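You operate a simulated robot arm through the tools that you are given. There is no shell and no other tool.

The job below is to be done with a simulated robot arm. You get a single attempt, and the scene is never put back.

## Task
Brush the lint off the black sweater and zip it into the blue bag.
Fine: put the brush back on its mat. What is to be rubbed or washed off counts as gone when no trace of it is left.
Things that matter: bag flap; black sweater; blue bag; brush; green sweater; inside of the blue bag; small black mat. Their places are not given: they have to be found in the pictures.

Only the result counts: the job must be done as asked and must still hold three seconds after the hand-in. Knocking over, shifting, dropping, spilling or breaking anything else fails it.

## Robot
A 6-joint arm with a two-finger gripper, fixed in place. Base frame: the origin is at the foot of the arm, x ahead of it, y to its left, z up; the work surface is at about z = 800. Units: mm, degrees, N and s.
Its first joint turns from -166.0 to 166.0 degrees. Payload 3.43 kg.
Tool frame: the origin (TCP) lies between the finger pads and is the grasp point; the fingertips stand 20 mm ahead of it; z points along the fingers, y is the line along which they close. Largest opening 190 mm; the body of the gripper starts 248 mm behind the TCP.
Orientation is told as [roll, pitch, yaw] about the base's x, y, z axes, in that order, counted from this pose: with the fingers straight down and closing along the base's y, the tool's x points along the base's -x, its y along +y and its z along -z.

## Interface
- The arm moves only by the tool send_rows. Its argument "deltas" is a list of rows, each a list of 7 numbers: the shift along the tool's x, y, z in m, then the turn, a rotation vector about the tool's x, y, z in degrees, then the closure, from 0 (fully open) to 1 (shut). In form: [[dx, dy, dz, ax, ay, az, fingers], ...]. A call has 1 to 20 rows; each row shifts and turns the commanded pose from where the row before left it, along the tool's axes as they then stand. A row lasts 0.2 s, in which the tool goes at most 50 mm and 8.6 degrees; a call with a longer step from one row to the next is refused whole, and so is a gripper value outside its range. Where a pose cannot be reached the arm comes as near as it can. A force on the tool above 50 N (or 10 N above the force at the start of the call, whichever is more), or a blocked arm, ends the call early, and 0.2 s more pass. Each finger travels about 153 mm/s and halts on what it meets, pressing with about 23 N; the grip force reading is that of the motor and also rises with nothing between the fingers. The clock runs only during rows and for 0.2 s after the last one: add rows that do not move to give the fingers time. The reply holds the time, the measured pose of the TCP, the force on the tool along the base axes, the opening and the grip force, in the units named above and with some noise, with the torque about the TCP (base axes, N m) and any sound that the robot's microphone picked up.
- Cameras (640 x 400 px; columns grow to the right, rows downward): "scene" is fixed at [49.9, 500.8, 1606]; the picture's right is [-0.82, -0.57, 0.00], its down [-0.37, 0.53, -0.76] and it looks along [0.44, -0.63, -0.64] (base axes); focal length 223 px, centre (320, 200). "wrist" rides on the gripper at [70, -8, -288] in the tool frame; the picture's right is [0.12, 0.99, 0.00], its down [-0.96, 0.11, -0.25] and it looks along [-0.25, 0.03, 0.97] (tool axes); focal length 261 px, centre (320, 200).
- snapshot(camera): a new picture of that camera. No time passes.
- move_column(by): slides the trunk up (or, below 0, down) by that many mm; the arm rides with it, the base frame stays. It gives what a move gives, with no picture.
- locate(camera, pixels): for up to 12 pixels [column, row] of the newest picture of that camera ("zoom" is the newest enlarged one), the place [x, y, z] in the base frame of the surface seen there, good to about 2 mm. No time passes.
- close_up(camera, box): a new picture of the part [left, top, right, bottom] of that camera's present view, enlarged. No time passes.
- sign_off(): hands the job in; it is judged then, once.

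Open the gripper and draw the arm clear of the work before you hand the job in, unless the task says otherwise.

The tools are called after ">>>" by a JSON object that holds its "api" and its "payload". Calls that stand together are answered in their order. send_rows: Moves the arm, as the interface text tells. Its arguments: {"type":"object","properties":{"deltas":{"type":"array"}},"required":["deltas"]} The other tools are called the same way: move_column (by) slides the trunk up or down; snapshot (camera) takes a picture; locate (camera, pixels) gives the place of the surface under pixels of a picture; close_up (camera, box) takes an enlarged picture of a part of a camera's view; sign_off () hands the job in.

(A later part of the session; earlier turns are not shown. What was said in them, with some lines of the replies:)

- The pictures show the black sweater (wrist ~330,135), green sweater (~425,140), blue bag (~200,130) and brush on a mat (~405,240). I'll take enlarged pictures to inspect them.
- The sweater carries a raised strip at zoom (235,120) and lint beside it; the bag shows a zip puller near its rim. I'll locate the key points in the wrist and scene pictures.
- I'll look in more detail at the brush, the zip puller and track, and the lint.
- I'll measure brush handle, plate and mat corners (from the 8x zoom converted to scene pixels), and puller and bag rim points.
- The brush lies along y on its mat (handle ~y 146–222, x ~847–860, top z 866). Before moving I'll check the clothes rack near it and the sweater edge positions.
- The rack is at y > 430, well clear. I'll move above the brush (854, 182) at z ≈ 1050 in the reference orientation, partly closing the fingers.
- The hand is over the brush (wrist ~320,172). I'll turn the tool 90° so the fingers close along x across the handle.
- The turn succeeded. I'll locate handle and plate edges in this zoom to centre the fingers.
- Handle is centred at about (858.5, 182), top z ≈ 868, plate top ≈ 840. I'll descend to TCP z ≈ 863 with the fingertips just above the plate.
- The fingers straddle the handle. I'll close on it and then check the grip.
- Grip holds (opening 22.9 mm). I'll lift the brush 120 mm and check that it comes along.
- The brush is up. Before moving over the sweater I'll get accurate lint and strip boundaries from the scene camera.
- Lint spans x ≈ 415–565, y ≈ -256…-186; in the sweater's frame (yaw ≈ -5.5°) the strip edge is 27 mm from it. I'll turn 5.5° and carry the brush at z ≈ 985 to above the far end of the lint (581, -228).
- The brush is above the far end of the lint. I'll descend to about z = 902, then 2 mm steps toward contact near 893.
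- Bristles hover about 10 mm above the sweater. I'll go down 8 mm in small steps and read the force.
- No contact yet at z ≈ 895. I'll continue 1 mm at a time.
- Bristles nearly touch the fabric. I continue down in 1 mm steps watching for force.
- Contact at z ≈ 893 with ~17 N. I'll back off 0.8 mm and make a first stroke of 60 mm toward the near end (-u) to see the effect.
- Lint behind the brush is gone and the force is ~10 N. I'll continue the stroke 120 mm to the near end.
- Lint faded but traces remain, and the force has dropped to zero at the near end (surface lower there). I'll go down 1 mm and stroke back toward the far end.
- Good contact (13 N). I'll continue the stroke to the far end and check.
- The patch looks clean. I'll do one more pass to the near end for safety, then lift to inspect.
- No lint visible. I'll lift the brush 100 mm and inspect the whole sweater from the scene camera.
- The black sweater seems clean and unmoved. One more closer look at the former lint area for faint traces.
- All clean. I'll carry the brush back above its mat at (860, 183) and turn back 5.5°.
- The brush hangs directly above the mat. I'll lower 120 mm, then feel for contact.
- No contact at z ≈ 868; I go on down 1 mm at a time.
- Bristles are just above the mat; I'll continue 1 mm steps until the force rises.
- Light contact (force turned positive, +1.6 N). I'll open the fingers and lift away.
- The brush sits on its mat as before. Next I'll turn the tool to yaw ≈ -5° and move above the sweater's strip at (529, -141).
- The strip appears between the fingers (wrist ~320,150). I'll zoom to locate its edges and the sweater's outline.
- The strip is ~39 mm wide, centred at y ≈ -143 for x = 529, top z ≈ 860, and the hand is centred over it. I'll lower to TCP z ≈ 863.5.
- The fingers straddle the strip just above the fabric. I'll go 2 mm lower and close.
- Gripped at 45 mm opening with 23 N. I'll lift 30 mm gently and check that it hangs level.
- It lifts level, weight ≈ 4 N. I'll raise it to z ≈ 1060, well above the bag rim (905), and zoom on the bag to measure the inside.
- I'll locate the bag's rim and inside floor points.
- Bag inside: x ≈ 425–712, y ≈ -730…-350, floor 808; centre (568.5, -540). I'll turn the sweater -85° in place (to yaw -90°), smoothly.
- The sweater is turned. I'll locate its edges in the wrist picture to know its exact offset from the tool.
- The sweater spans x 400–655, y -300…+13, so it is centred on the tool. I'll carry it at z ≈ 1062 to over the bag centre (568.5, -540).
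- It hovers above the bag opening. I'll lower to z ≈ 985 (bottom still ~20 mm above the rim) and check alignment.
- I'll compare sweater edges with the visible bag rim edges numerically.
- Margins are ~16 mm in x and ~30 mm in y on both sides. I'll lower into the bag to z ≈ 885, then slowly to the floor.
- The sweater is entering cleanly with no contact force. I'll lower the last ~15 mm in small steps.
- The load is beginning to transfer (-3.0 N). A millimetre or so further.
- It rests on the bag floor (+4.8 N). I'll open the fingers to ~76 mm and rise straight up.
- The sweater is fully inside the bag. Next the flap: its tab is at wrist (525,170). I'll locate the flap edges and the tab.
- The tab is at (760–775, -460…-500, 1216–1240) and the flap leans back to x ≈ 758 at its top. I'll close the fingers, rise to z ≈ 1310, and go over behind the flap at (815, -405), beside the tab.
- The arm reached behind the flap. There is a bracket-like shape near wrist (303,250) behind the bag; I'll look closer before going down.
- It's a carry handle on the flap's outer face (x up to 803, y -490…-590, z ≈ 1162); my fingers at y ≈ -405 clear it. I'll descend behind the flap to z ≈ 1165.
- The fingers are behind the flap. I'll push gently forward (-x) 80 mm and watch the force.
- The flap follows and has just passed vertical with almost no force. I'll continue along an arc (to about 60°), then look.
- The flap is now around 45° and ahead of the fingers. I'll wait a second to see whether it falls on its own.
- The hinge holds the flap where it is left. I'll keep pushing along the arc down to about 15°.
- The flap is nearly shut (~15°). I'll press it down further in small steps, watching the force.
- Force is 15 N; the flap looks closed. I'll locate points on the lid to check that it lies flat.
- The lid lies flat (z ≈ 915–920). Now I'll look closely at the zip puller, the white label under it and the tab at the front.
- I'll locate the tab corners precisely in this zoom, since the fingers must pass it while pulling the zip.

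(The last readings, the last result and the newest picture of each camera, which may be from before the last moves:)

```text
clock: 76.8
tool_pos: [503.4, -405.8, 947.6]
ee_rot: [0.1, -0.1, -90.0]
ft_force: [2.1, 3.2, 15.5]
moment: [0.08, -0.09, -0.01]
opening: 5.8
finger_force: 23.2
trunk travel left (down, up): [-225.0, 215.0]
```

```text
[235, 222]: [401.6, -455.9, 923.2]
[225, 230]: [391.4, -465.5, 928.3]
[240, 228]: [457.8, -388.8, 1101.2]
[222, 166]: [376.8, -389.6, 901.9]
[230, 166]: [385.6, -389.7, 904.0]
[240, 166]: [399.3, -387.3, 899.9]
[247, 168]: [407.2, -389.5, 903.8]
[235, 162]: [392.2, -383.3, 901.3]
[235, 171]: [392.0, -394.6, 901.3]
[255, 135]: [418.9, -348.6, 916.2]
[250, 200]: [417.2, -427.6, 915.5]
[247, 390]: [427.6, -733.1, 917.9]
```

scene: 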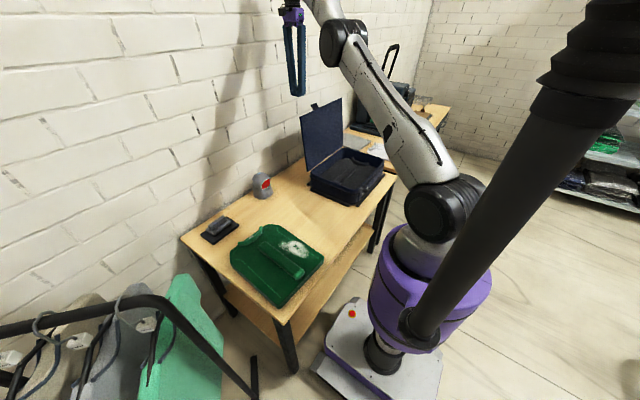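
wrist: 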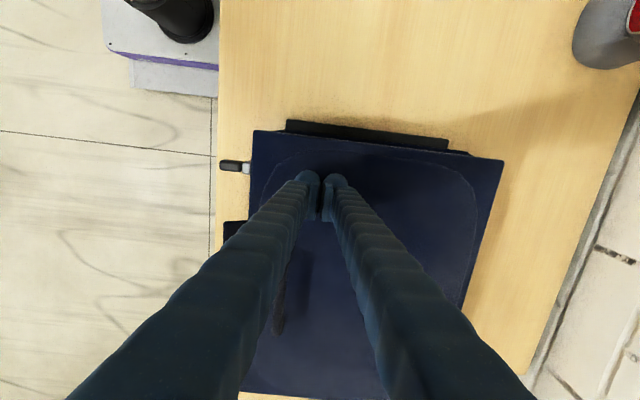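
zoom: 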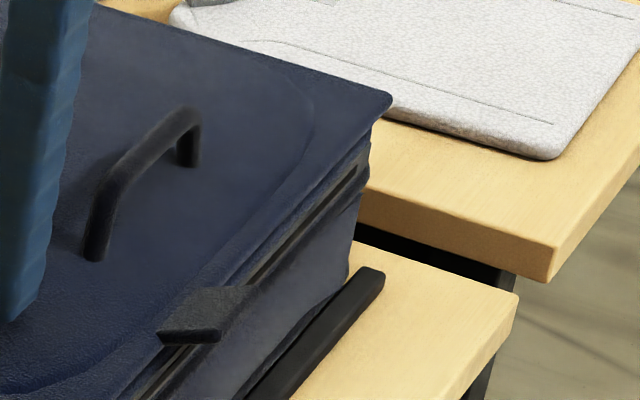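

The tab slopes up and out (x 390–420, z 914–928, y -455…-498), and the puller rod spans x ≈ 371–395, centred y ≈ -388.5, z ≈ 888–904. So the fingers must stay at x < 388; I'll lift off, turn to yaw 0 and then go above the puller.

>>> {"api": "send_rows", "payload": {"deltas": [[0, 0, -0.03, 0, 0, 0, 1.0], [0, 0, -0.04, 0, 0, 0, 1.0], [0, 0, -0.04, 0, 0, 0, 1.0], [0, 0, -0.04, 0, 0, 0, 1.0], [0, 0, 0, 0, 0, -8.182, 1.0], [0, 0, 0, 0, 0, -8.182, 1.0], [0, 0, 0, 0, 0, -8.182, 1.0], [0, 0, 0, 0, 0, -8.182, 1.0], [0, 0, 0, 0, 0, -8.182, 1.0], [0, 0, 0, 0, 0, -8.182, 1.0], [0, 0, 0, 0, 0, -8.182, 0.9], [0, 0, 0, 0, 0, -8.182, 0.8], [0, 0, 0, 0, 0, -8.182, 0.7], [0, 0, 0, 0, 0, -8.182, 0.68], [0, 0, 0, 0, 0, -8.18, 0.68], [0, 0, 0, 0, 0, 0, 0.68]]}}

>>> {"api": "snapshot", "payload": {"camera": "wrist"}}

>>> {"api": "close_up", "payload": {"camera": "scene", "box": [290, 110, 400, 210]}}

```text
clock: 80.2
tool_pos: [505.0, -405.3, 1094.4]
ee_rot: [0.0, -0.1, 0.1]
ft_force: [-0.1, -0.4, 1.0]
moment: [-0.01, 0.01, 0.0]
opening: 60.5
finger_force: 0.1
trunk travel left (down, up): [-225.0, 215.0]
```

```text
taken
```

wrist: 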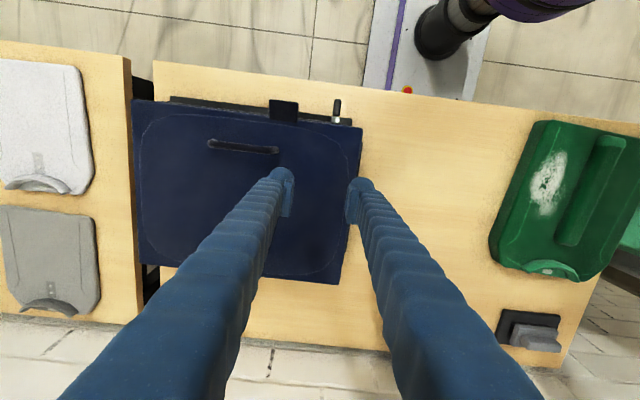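

```text
4.00 times, centred on (345, 160) of scene
```

zoom: 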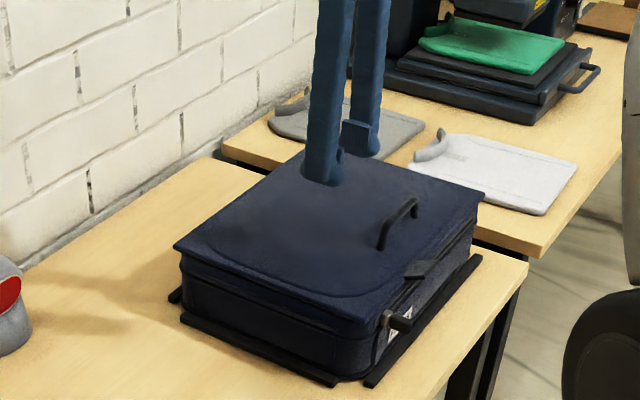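

The lid stays shut. I'll zoom in on the puller in the wrist view (337,110) to locate it exactly.

>>> {"api": "close_up", "payload": {"camera": "wrist", "box": [260, 80, 380, 150]}}

>>> {"api": "locate", "payload": {"camera": "wrist", "pixels": [[337, 99], [337, 104], [337, 110], [336, 116], [336, 120], [334, 105], [340, 105], [284, 101], [284, 110], [270, 102], [298, 104], [284, 121]]}}

```text
5.33 times, centred on (320, 115) of wrist
```

zoom: 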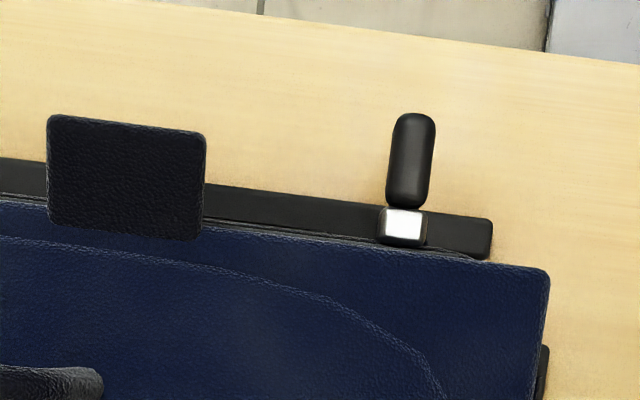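

```text
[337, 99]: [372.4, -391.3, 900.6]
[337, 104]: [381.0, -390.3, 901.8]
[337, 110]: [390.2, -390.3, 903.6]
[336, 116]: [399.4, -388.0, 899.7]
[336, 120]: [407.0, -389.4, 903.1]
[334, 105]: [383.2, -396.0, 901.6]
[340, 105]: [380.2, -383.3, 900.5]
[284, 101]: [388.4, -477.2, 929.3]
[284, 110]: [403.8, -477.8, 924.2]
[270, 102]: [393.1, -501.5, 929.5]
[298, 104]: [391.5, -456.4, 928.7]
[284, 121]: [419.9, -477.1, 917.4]
```

Rod: x 369–398, y centre -389.5, z ≈ 890–903; tab x 387–420. I'll position at x = 362, y = -389.5 above the puller, keeping the fingers (x 341–383) clear of the tab.

>>> {"api": "send_rows", "payload": {"deltas": [[0.036, 0.004, 0, 0, 0, 0, 0.68], [0.036, 0.004, 0, 0, 0, 0, 0.68], [0.036, 0.004, 0, 0, 0, 0, 0.68], [0.035, 0.0038, 0, 0, 0, 0, 0.68], [0, 0, 0.04, 0, 0, 0, 0.68], [0, 0, 0.04, 0, 0, 0, 0.68], [0, 0, 0, 0, 0, 0, 0.68], [0, 0, 0, 0, 0, 0, 0.68]]}}

>>> {"api": "snapshot", "payload": {"camera": "wrist"}}

>>> {"api": "close_up", "payload": {"camera": "scene", "box": [320, 110, 420, 210]}}

```text
clock: 82.0
tool_pos: [361.5, -390.6, 1014.8]
ee_rot: [0.0, 0.1, 0.0]
ft_force: [0.3, -0.4, 0.1]
moment: [-0.07, 0.01, 0.02]
opening: 60.9
finger_force: 0.1
trunk travel left (down, up): [-225.0, 215.0]
```

```text
taken
```

wrist: 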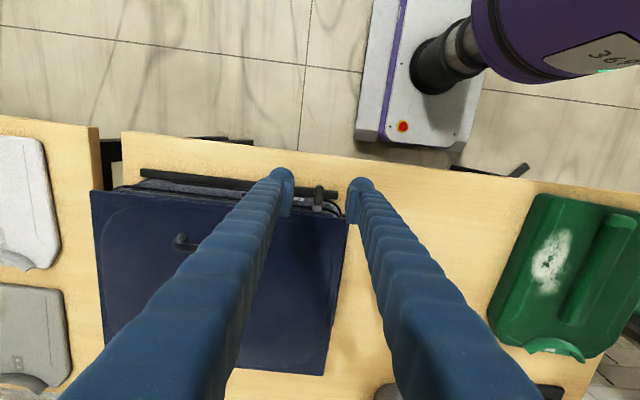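

```text
4.00 times, centred on (370, 160) of scene
```

zoom: 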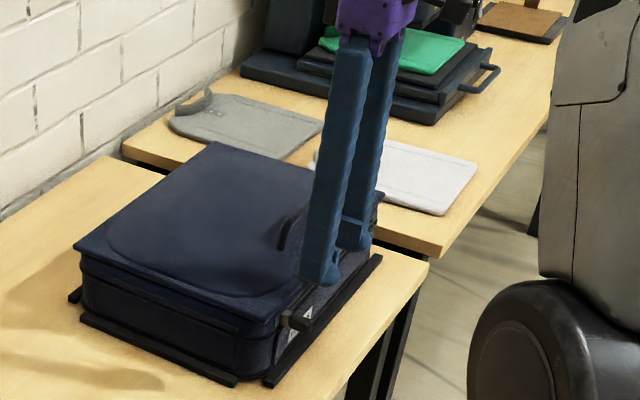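

The puller (wrist ~319,195) lies between the fingers. I'll descend to z ≈ 897.

>>> {"api": "send_rows", "payload": {"deltas": [[0, 0, 0.035, 0, 0, 0, 0.68], [0, 0, 0.035, 0, 0, 0, 0.68], [0, 0, 0.025, 0, 0, 0, 0.68], [0, 0, 0.015, 0, 0, 0, 0.68], [0, 0, 0.008, 0, 0, 0, 0.68], [0, 0, 0, 0, 0, 0, 0.68]]}}

>>> {"api": "close_up", "payload": {"camera": "scene", "box": [340, 160, 390, 210]}}

>>> {"api": "snapshot", "payload": {"camera": "wrist"}}

```text
clock: 83.4
tool_pos: [361.7, -389.9, 895.8]
ee_rot: [0.0, 0.0, 0.1]
ft_force: [-0.3, -0.6, 0.3]
moment: [0.03, 0.0, -0.03]
opening: 60.8
finger_force: 0.1
trunk travel left (down, up): [-225.0, 215.0]
```

```text
8.00 times, centred on (365, 185) of scene
```

zoom: 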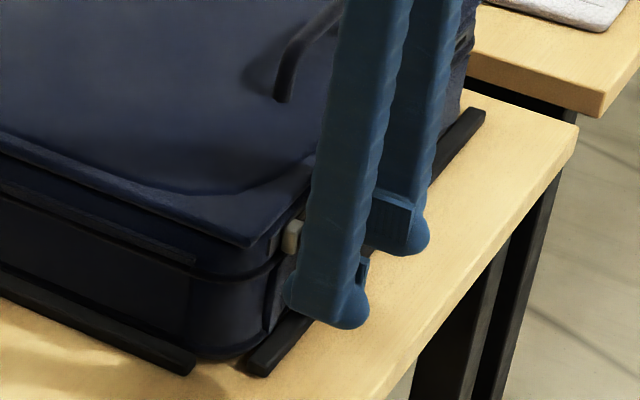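

```text
taken
```

wrist: 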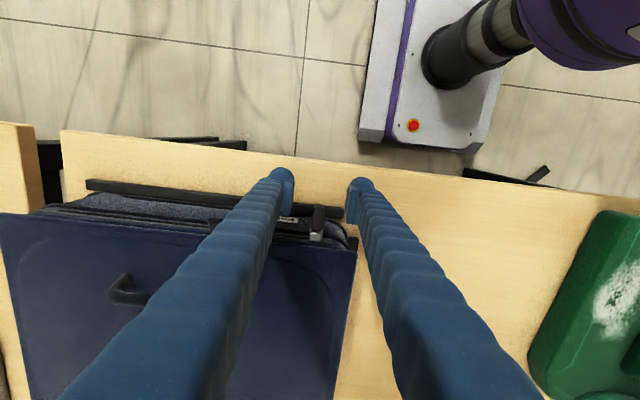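

The fingers straddle the rod. I'll close on it and check the opening (expected ~13 mm).

>>> {"api": "send_rows", "payload": {"deltas": [[0, 0, 0, 0, 0, 0, 0.8], [0, 0, 0, 0, 0, 0, 0.9], [0, 0, 0, 0, 0, 0, 1.0], [0, 0, 0, 0, 0, 0, 1.0], [0, 0, 0, 0, 0, 0, 1.0]]}}

>>> {"api": "close_up", "payload": {"camera": "wrist", "box": [260, 150, 380, 250]}}

```text
clock: 84.6
tool_pos: [361.0, -390.9, 895.4]
ee_rot: [0.1, 0.0, 0.1]
ft_force: [0.4, 0.1, 1.1]
moment: [0.01, 0.0, 0.0]
opening: 12.6
finger_force: 23.3
trunk travel left (down, up): [-225.0, 215.0]
```

```text
4.00 times, centred on (320, 200) of wrist
```

zoom: 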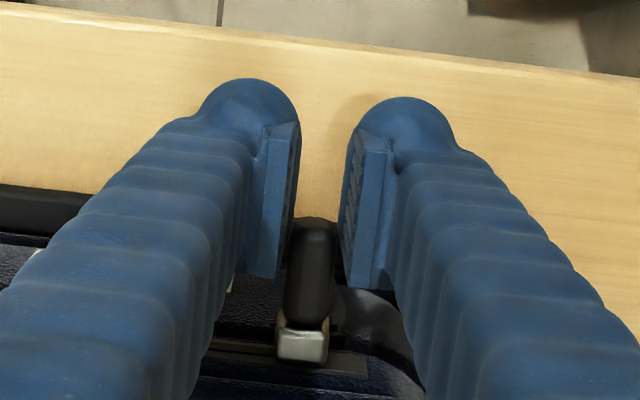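

The rod is gripped (12.6 mm). I'll pull 40 mm toward -y and check force and that the slider follows.

>>> {"api": "send_rows", "payload": {"deltas": [[0, -0.005, 0, 0, 0, 0, 1.0], [0, -0.01, 0, 0, 0, 0, 1.0], [0, -0.01, 0, 0, 0, 0, 1.0], [0, -0.01, 0, 0, 0, 0, 1.0], [0, -0.005, 0, 0, 0, 0, 1.0], [0, 0, 0, 0, 0, 0, 1.0]]}}

>>> {"api": "snapshot", "payload": {"camera": "wrist"}}

>>> {"api": "close_up", "payload": {"camera": "scene", "box": [340, 150, 400, 210]}}

```text
clock: 86.0
tool_pos: [359.8, -430.6, 897.0]
ee_rot: [0.0, 0.0, 0.2]
ft_force: [-2.3, 0.1, -0.6]
moment: [0.03, 0.18, -0.01]
opening: 12.8
finger_force: 23.4
trunk travel left (down, up): [-225.0, 215.0]
```

```text
taken
```

wrist: 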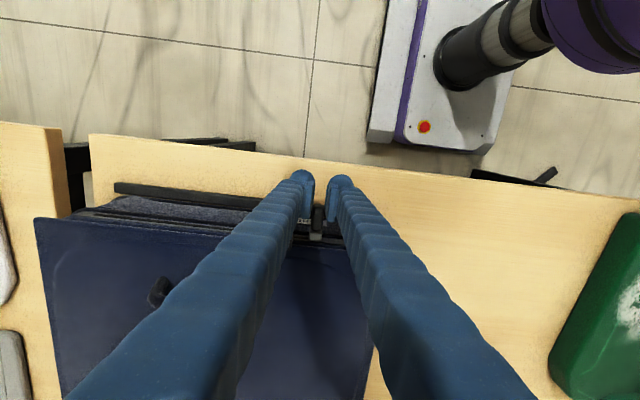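

```text
6.67 times, centred on (370, 180) of scene
```

zoom: 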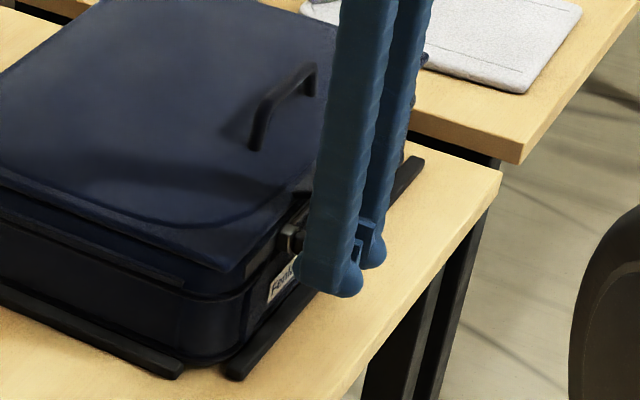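

The slider follows easily. I'll pull on past the tab, 100 mm more.

>>> {"api": "send_rows", "payload": {"deltas": [[0, -0.01, 0, 0, 0, 0, 1.0], [0, -0.01, 0, 0, 0, 0, 1.0], [0, -0.01, 0, 0, 0, 0, 1.0], [0, 0, 0, 0, 0, 0, 1.0]]}}

>>> {"api": "close_up", "payload": {"camera": "scene", "box": [340, 150, 400, 210]}}

```text
clock: 87.0
tool_pos: [360.9, -459.8, 895.4]
ee_rot: [-0.1, 0.1, 0.0]
ft_force: [-0.3, 0.1, 1.2]
moment: [0.06, 0.06, 0.02]
opening: 13.0
finger_force: 22.7
trunk travel left (down, up): [-225.0, 215.0]
```

```text
6.67 times, centred on (370, 180) of scene
```

zoom: 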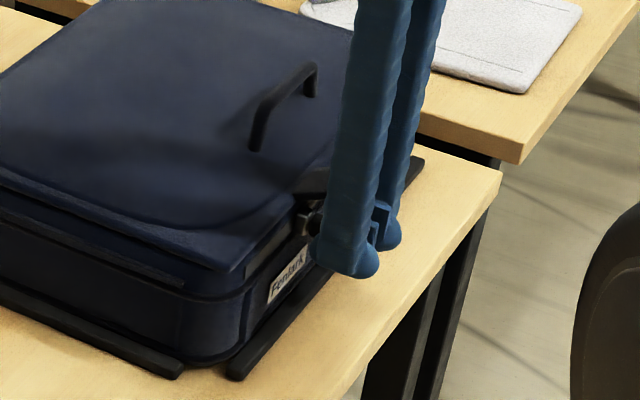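

No tab contact; the zip closes behind the slider. I'll continue 150 mm.

>>> {"api": "send_rows", "payload": {"deltas": [[0, -0.01, 0, 0, 0, 0, 1.0], [0, -0.01, 0, 0, 0, 0, 1.0], [0, -0.01, 0, 0, 0, 0, 1.0], [0, -0.01, 0, 0, 0, 0, 1.0], [0, -0.01, 0, 0, 0, 0, 1.0], [0, -0.01, 0, 0, 0, 0, 1.0], [0, -0.01, 0, 0, 0, 0, 1.0], [0, -0.01, 0, 0, 0, 0, 1.0], [0, -0.01, 0, 0, 0, 0, 1.0], [0, -0.01, 0, 0, 0, 0, 1.0], [0, -0.01, 0, 0, 0, 0, 1.0], [0, -0.01, 0, 0, 0, 0, 1.0], [0, -0.01, 0, 0, 0, 0, 1.0], [0, -0.01, 0, 0, 0, 0, 1.0], [0, -0.01, 0, 0, 0, 0, 1.0], [0, 0, 0, 0, 0, 0, 1.0]]}}

>>> {"api": "close_up", "payload": {"camera": "scene", "box": [340, 140, 410, 210]}}

>>> {"api": "snapshot", "payload": {"camera": "wrist"}}

```text
clock: 90.4
tool_pos: [361.4, -609.4, 895.2]
ee_rot: [0.1, 0.0, 0.1]
ft_force: [2.2, -0.1, -0.5]
moment: [-0.01, -0.06, 0.0]
opening: 12.8
finger_force: 23.2
trunk travel left (down, up): [-225.0, 215.0]
```

```text
5.71 times, centred on (375, 175) of scene
```

zoom: 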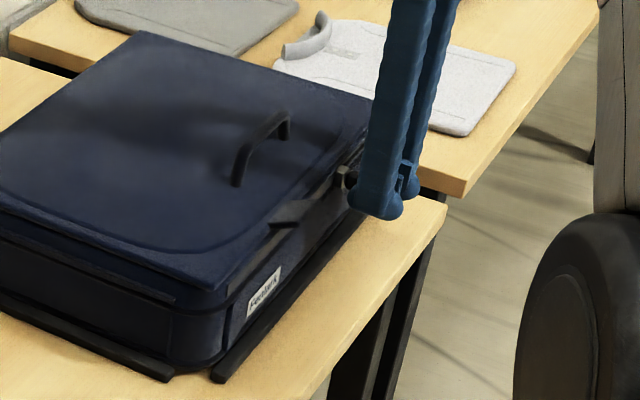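

```text
taken
```

wrist: 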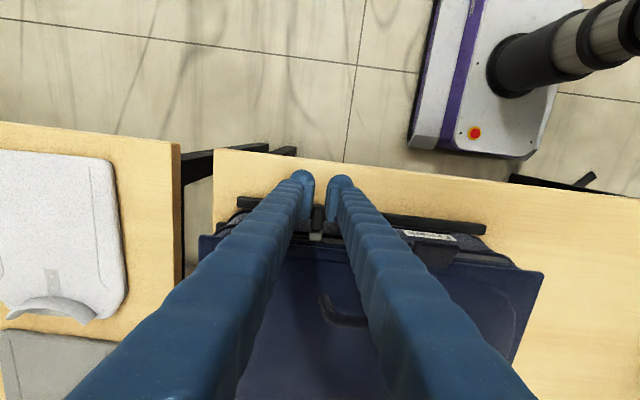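

Sliding smoothly at y ≈ -609. I'll continue 60 mm in smaller steps toward the end of the track.

>>> {"api": "send_rows", "payload": {"deltas": [[0, -0.006, 0, 0, 0, 0, 1.0], [0, -0.006, 0, 0, 0, 0, 1.0], [0, -0.006, 0, 0, 0, 0, 1.0], [0, -0.006, 0, 0, 0, 0, 1.0], [0, -0.006, 0, 0, 0, 0, 1.0], [0, -0.006, 0, 0, 0, 0, 1.0], [0, -0.006, 0, 0, 0, 0, 1.0], [0, -0.006, 0, 0, 0, 0, 1.0], [0, -0.006, 0, 0, 0, 0, 1.0], [0, -0.006, 0, 0, 0, 0, 1.0], [0, 0, 0, 0, 0, 0, 1.0]]}}

>>> {"api": "close_up", "payload": {"camera": "scene", "box": [350, 140, 410, 200]}}

```text
clock: 92.8
tool_pos: [360.4, -671.4, 896.8]
ee_rot: [0.0, 0.0, 0.2]
ft_force: [1.9, 0.0, 0.4]
moment: [0.02, 0.02, 0.06]
opening: 12.8
finger_force: 23.0
trunk travel left (down, up): [-225.0, 215.0]
```

```text
6.67 times, centred on (380, 170) of scene
```

zoom: 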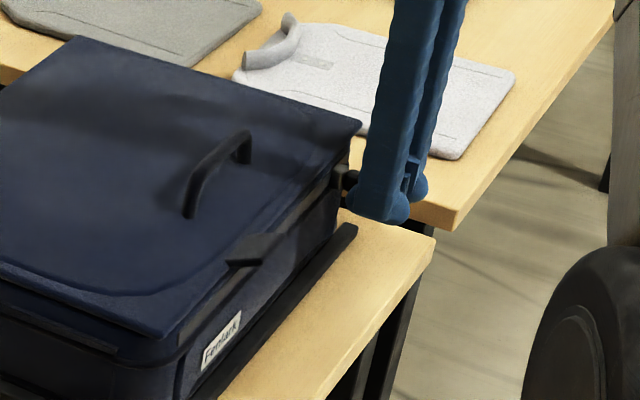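

Near the end now (y ≈ -671). I'll continue in 3 mm steps until it stops or the force rises.

>>> {"api": "send_rows", "payload": {"deltas": [[0, -0.003, 0, 0, 0, 0, 1.0], [0, -0.003, 0, 0, 0, 0, 1.0], [0, -0.003, 0, 0, 0, 0, 1.0], [0, -0.003, 0, 0, 0, 0, 1.0], [0, -0.003, 0, 0, 0, 0, 1.0], [0, -0.003, 0, 0, 0, 0, 1.0], [0, 0, 0, 0, 0, 0, 1.0]]}}

>>> {"api": "close_up", "payload": {"camera": "scene", "box": [350, 140, 410, 200]}}

>>> {"api": "close_up", "payload": {"camera": "wrist", "box": [200, 140, 500, 320]}}

```text
clock: 94.4
tool_pos: [361.4, -687.5, 895.8]
ee_rot: [0.0, 0.0, 0.0]
ft_force: [-1.4, 0.0, -0.1]
moment: [-0.02, 0.04, 0.01]
opening: 12.7
finger_force: 23.3
trunk travel left (down, up): [-225.0, 215.0]
```

```text
6.67 times, centred on (380, 170) of scene
```

zoom: 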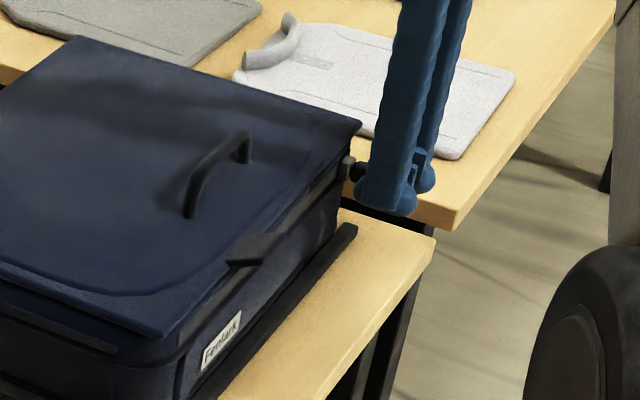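

```text
2.13 times, centred on (350, 230) of wrist
```

zoom: 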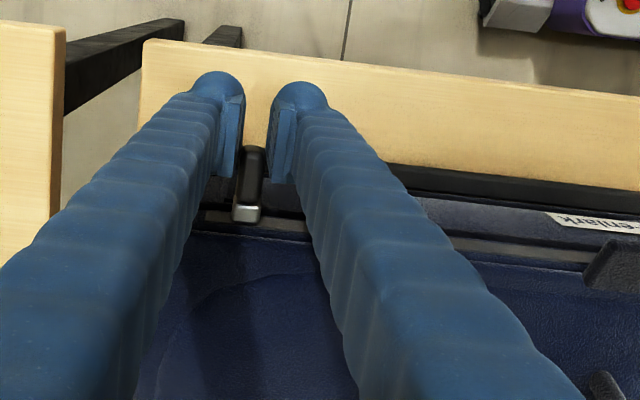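

The track still shows a bit ahead of the slider. I'll continue in 2–3 mm steps until the force builds up.

>>> {"api": "send_rows", "payload": {"deltas": [[0, -0.003, 0, 0, 0, 0, 1.0], [0, -0.003, 0, 0, 0, 0, 1.0], [0, -0.002, 0, 0, 0, 0, 1.0], [0, -0.002, 0, 0, 0, 0, 1.0], [0, 0, 0, 0, 0, 0, 1.0]]}}

>>> {"api": "close_up", "payload": {"camera": "wrist", "box": [220, 150, 420, 270]}}

```text
clock: 95.6
tool_pos: [360.2, -697.0, 895.2]
ee_rot: [0.2, 0.1, 0.1]
ft_force: [3.3, 21.8, 1.1]
moment: [0.18, -0.03, 0.24]
opening: 12.8
finger_force: 23.3
trunk travel left (down, up): [-225.0, 215.0]
```

```text
3.20 times, centred on (320, 210) of wrist
```

zoom: 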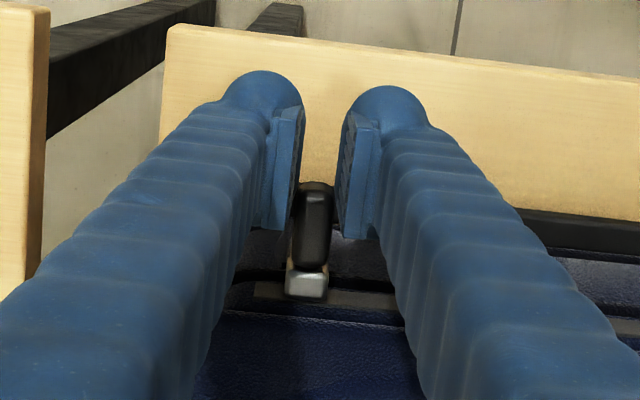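

A 22 N resistance at y ≈ -697 says the slider hit the end stop: the zip is closed. I'll open the fingers and rise.

>>> {"api": "send_rows", "payload": {"deltas": [[0, 0, 0, 0, 0, 0, 0.85], [0, 0, 0, 0, 0, 0, 0.75], [0, 0, 0, 0, 0, 0, 0.68], [0, 0, 0, 0, 0, 0, 0.68], [0.005, 0, -0.02, 0, 0, 0, 0.68], [0.005, 0, -0.04, 0, 0, 0, 0.68], [0, 0, -0.04, 0, 0, 0, 0.68], [0, 0, -0.045, 0, 0, 0, 0.68], [0, 0, -0.045, 0, 0, 0, 0.68], [0, 0, -0.045, 0, 0, 0, 0.68], [0, 0, -0.045, 0, 0, 0, 0.68], [0, 0, 0, 0, 0, 0, 0.68]]}}

>>> {"api": "snapshot", "payload": {"camera": "wrist"}}

>>> {"api": "close_up", "payload": {"camera": "scene", "box": [300, 120, 400, 210]}}

```text
clock: 98.2
tool_pos: [351.8, -698.8, 1176.9]
ee_rot: [0.0, -0.1, 0.0]
ft_force: [1.0, -0.7, 0.3]
moment: [-0.06, 0.04, 0.01]
opening: 60.8
finger_force: 0.0
trunk travel left (down, up): [-225.0, 215.0]
```

```text
taken
```

wrist: 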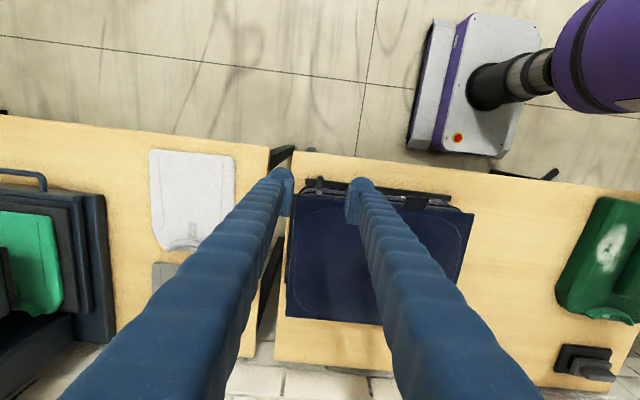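

```text
4.44 times, centred on (350, 165) of scene
```

zoom: 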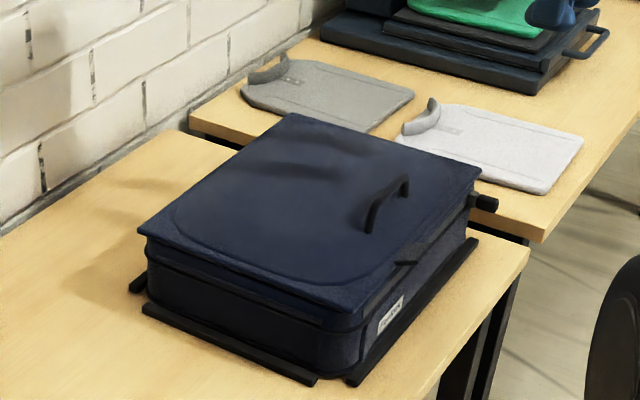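

The bag is closed with the puller at the far end. I'll check the puller position and the brush/mat and other items once more.

>>> {"api": "close_up", "payload": {"camera": "scene", "box": [370, 150, 400, 180]}}

>>> {"api": "close_up", "payload": {"camera": "wrist", "box": [280, 160, 380, 230]}}

>>> {"api": "snapshot", "payload": {"camera": "scene"}}

>>> {"api": "locate", "payload": {"camera": "scene", "pixels": [[382.5, 173.0], [380.0, 173.0], [378.0, 171.5], [218.3, 225.0], [213.6, 234.5], [230.8, 222.8]]}}

```text
13.33 times, centred on (385, 165) of scene
```

zoom: 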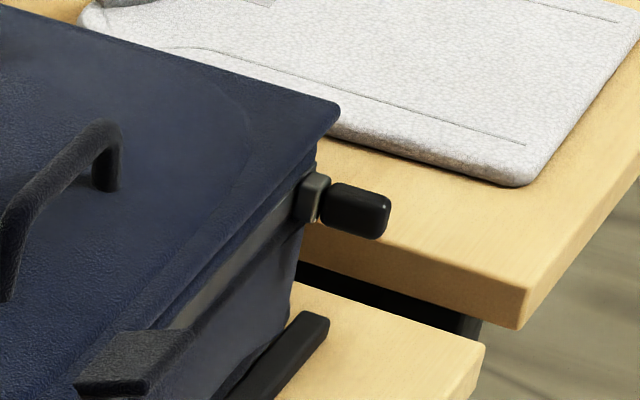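

```text
5.71 times, centred on (330, 195) of wrist
```

zoom: 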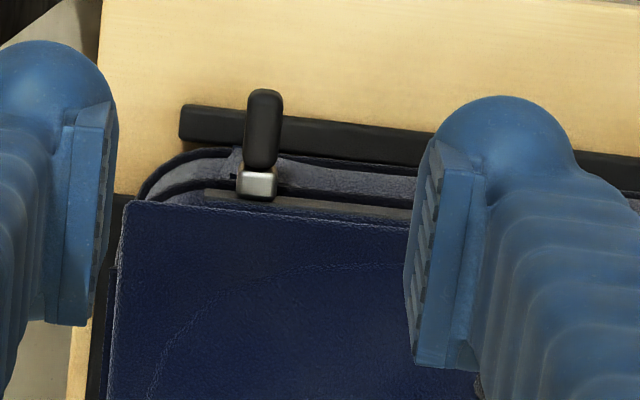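

```text
taken
```

scene: 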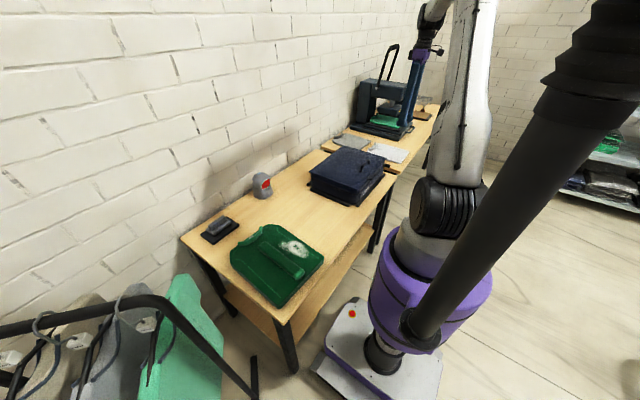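

```text
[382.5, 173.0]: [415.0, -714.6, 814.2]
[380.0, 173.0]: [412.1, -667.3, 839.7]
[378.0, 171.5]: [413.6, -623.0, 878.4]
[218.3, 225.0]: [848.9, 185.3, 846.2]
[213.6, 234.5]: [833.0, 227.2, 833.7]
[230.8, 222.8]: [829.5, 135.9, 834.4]
```

I'll locate the slider and the end of its track in the wrist view to confirm it is at the end stop.

>>> {"api": "close_up", "payload": {"camera": "wrist", "box": [280, 160, 380, 230]}}

>>> {"api": "locate", "payload": {"camera": "zoom", "pixels": [[258, 182], [240, 182], [275, 182], [262, 130], [210, 195], [225, 197], [320, 200], [125, 210], [262, 95], [200, 200]]}}

```text
5.71 times, centred on (330, 195) of wrist
```

zoom: 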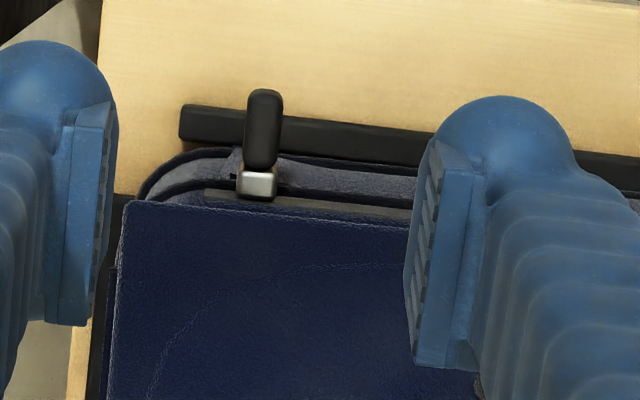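

```text
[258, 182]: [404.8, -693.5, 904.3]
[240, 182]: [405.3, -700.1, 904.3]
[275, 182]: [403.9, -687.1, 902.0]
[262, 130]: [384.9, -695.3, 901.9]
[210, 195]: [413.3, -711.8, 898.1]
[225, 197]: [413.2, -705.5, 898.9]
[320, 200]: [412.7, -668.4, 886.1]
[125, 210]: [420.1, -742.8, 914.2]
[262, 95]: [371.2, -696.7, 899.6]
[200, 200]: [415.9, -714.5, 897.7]
```

The slider moved from y = -388.5 to -693.5 (symmetric ends), so the zip is at its stop; the brush is unchanged on its mat. I'll open the gripper fully and draw the arm back up to its starting area.

>>> {"api": "send_rows", "payload": {"deltas": [[0, 0, -0.04, 0, 0, 0, 0.5], [0, 0, -0.04, 0, 0, 0, 0.4], [-0.018, 0.041, -0.011, 0, 0, 0, 0.3], [-0.018, 0.041, -0.011, 0, 0, 0, 0.2], [-0.018, 0.041, -0.011, 0, 0, 0, 0.1], [-0.018, 0.041, -0.011, 0, 0, 0, 0.0], [-0.018, 0.041, -0.011, 0, 0, 0, 0.0], [-0.018, 0.041, -0.011, 0, 0, 0, 0.0], [-0.018, 0.041, -0.011, 0, 0, 0, 0.0], [-0.018, 0.041, -0.011, 0, 0, 0, 0.0], [-0.018, 0.041, -0.011, 0, 0, 0, 0.0], [-0.018, 0.041, -0.011, 0, 0, 0, 0.0], [-0.018, 0.041, -0.011, 0, 0, 0, 0.0], [-0.018, 0.041, -0.011, 0, 0, 0, 0.0], [-0.018, 0.041, -0.011, 0, 0, 0, 0.0], [0, 0, 0, 0, 0, 0, 0.0], [0, 0, 0, 0, 0, 0, 0.0]]}}

>>> {"api": "snapshot", "payload": {"camera": "wrist"}}

>>> {"api": "snapshot", "payload": {"camera": "scene"}}

```text
clock: 101.8
tool_pos: [584.8, -164.2, 1398.0]
ee_rot: [0.0, 0.0, 0.0]
ft_force: [0.1, -0.7, -0.3]
moment: [0.1, 0.0, 0.0]
opening: 189.9
finger_force: 0.1
trunk travel left (down, up): [-225.0, 215.0]
```

```text
taken
```

wrist: 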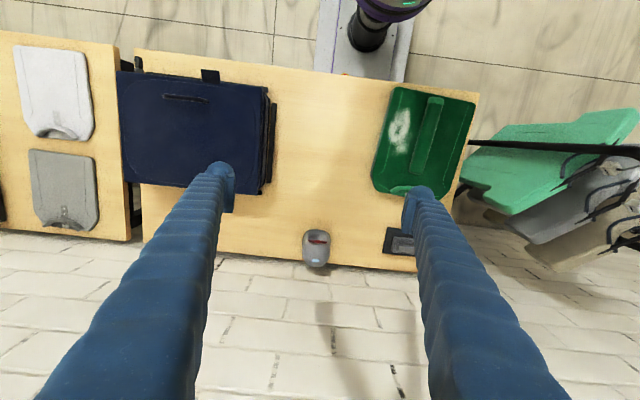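

```text
taken
```

scene: 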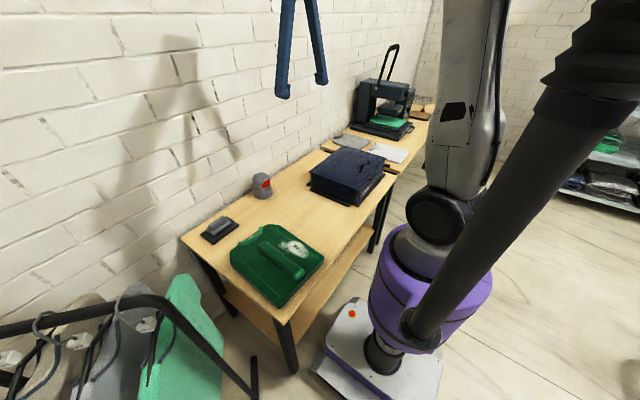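

The pictures show everything done: the sweater is in the closed, zipped bag, the brush is on its mat and the green sweater has not moved. The gripper is open and the arm is clear, so I hand the job in.

>>> {"api": "sign_off", "payload": {}}

```text
The job is handed in.
```

I brushed the lint off the black sweater, put it in the blue bag, zipped the bag shut and handed the job in. I don't have the judge's verdict.

- **Lint:** I made three strokes over the patch. Close-ups from both cameras then showed no trace of lint.
- **Brush:** it is back on its mat, within about 2 mm of where it started.
- **Bag:** the sweater lies flat inside, and the flap is down and level. I pulled the zip about 305 mm, until it hit what felt like its end stop.
- **Everything else:** the green sweater and the other items on the table look unmoved in the last pictures. The arm ended raised clear of the table with the gripper open.
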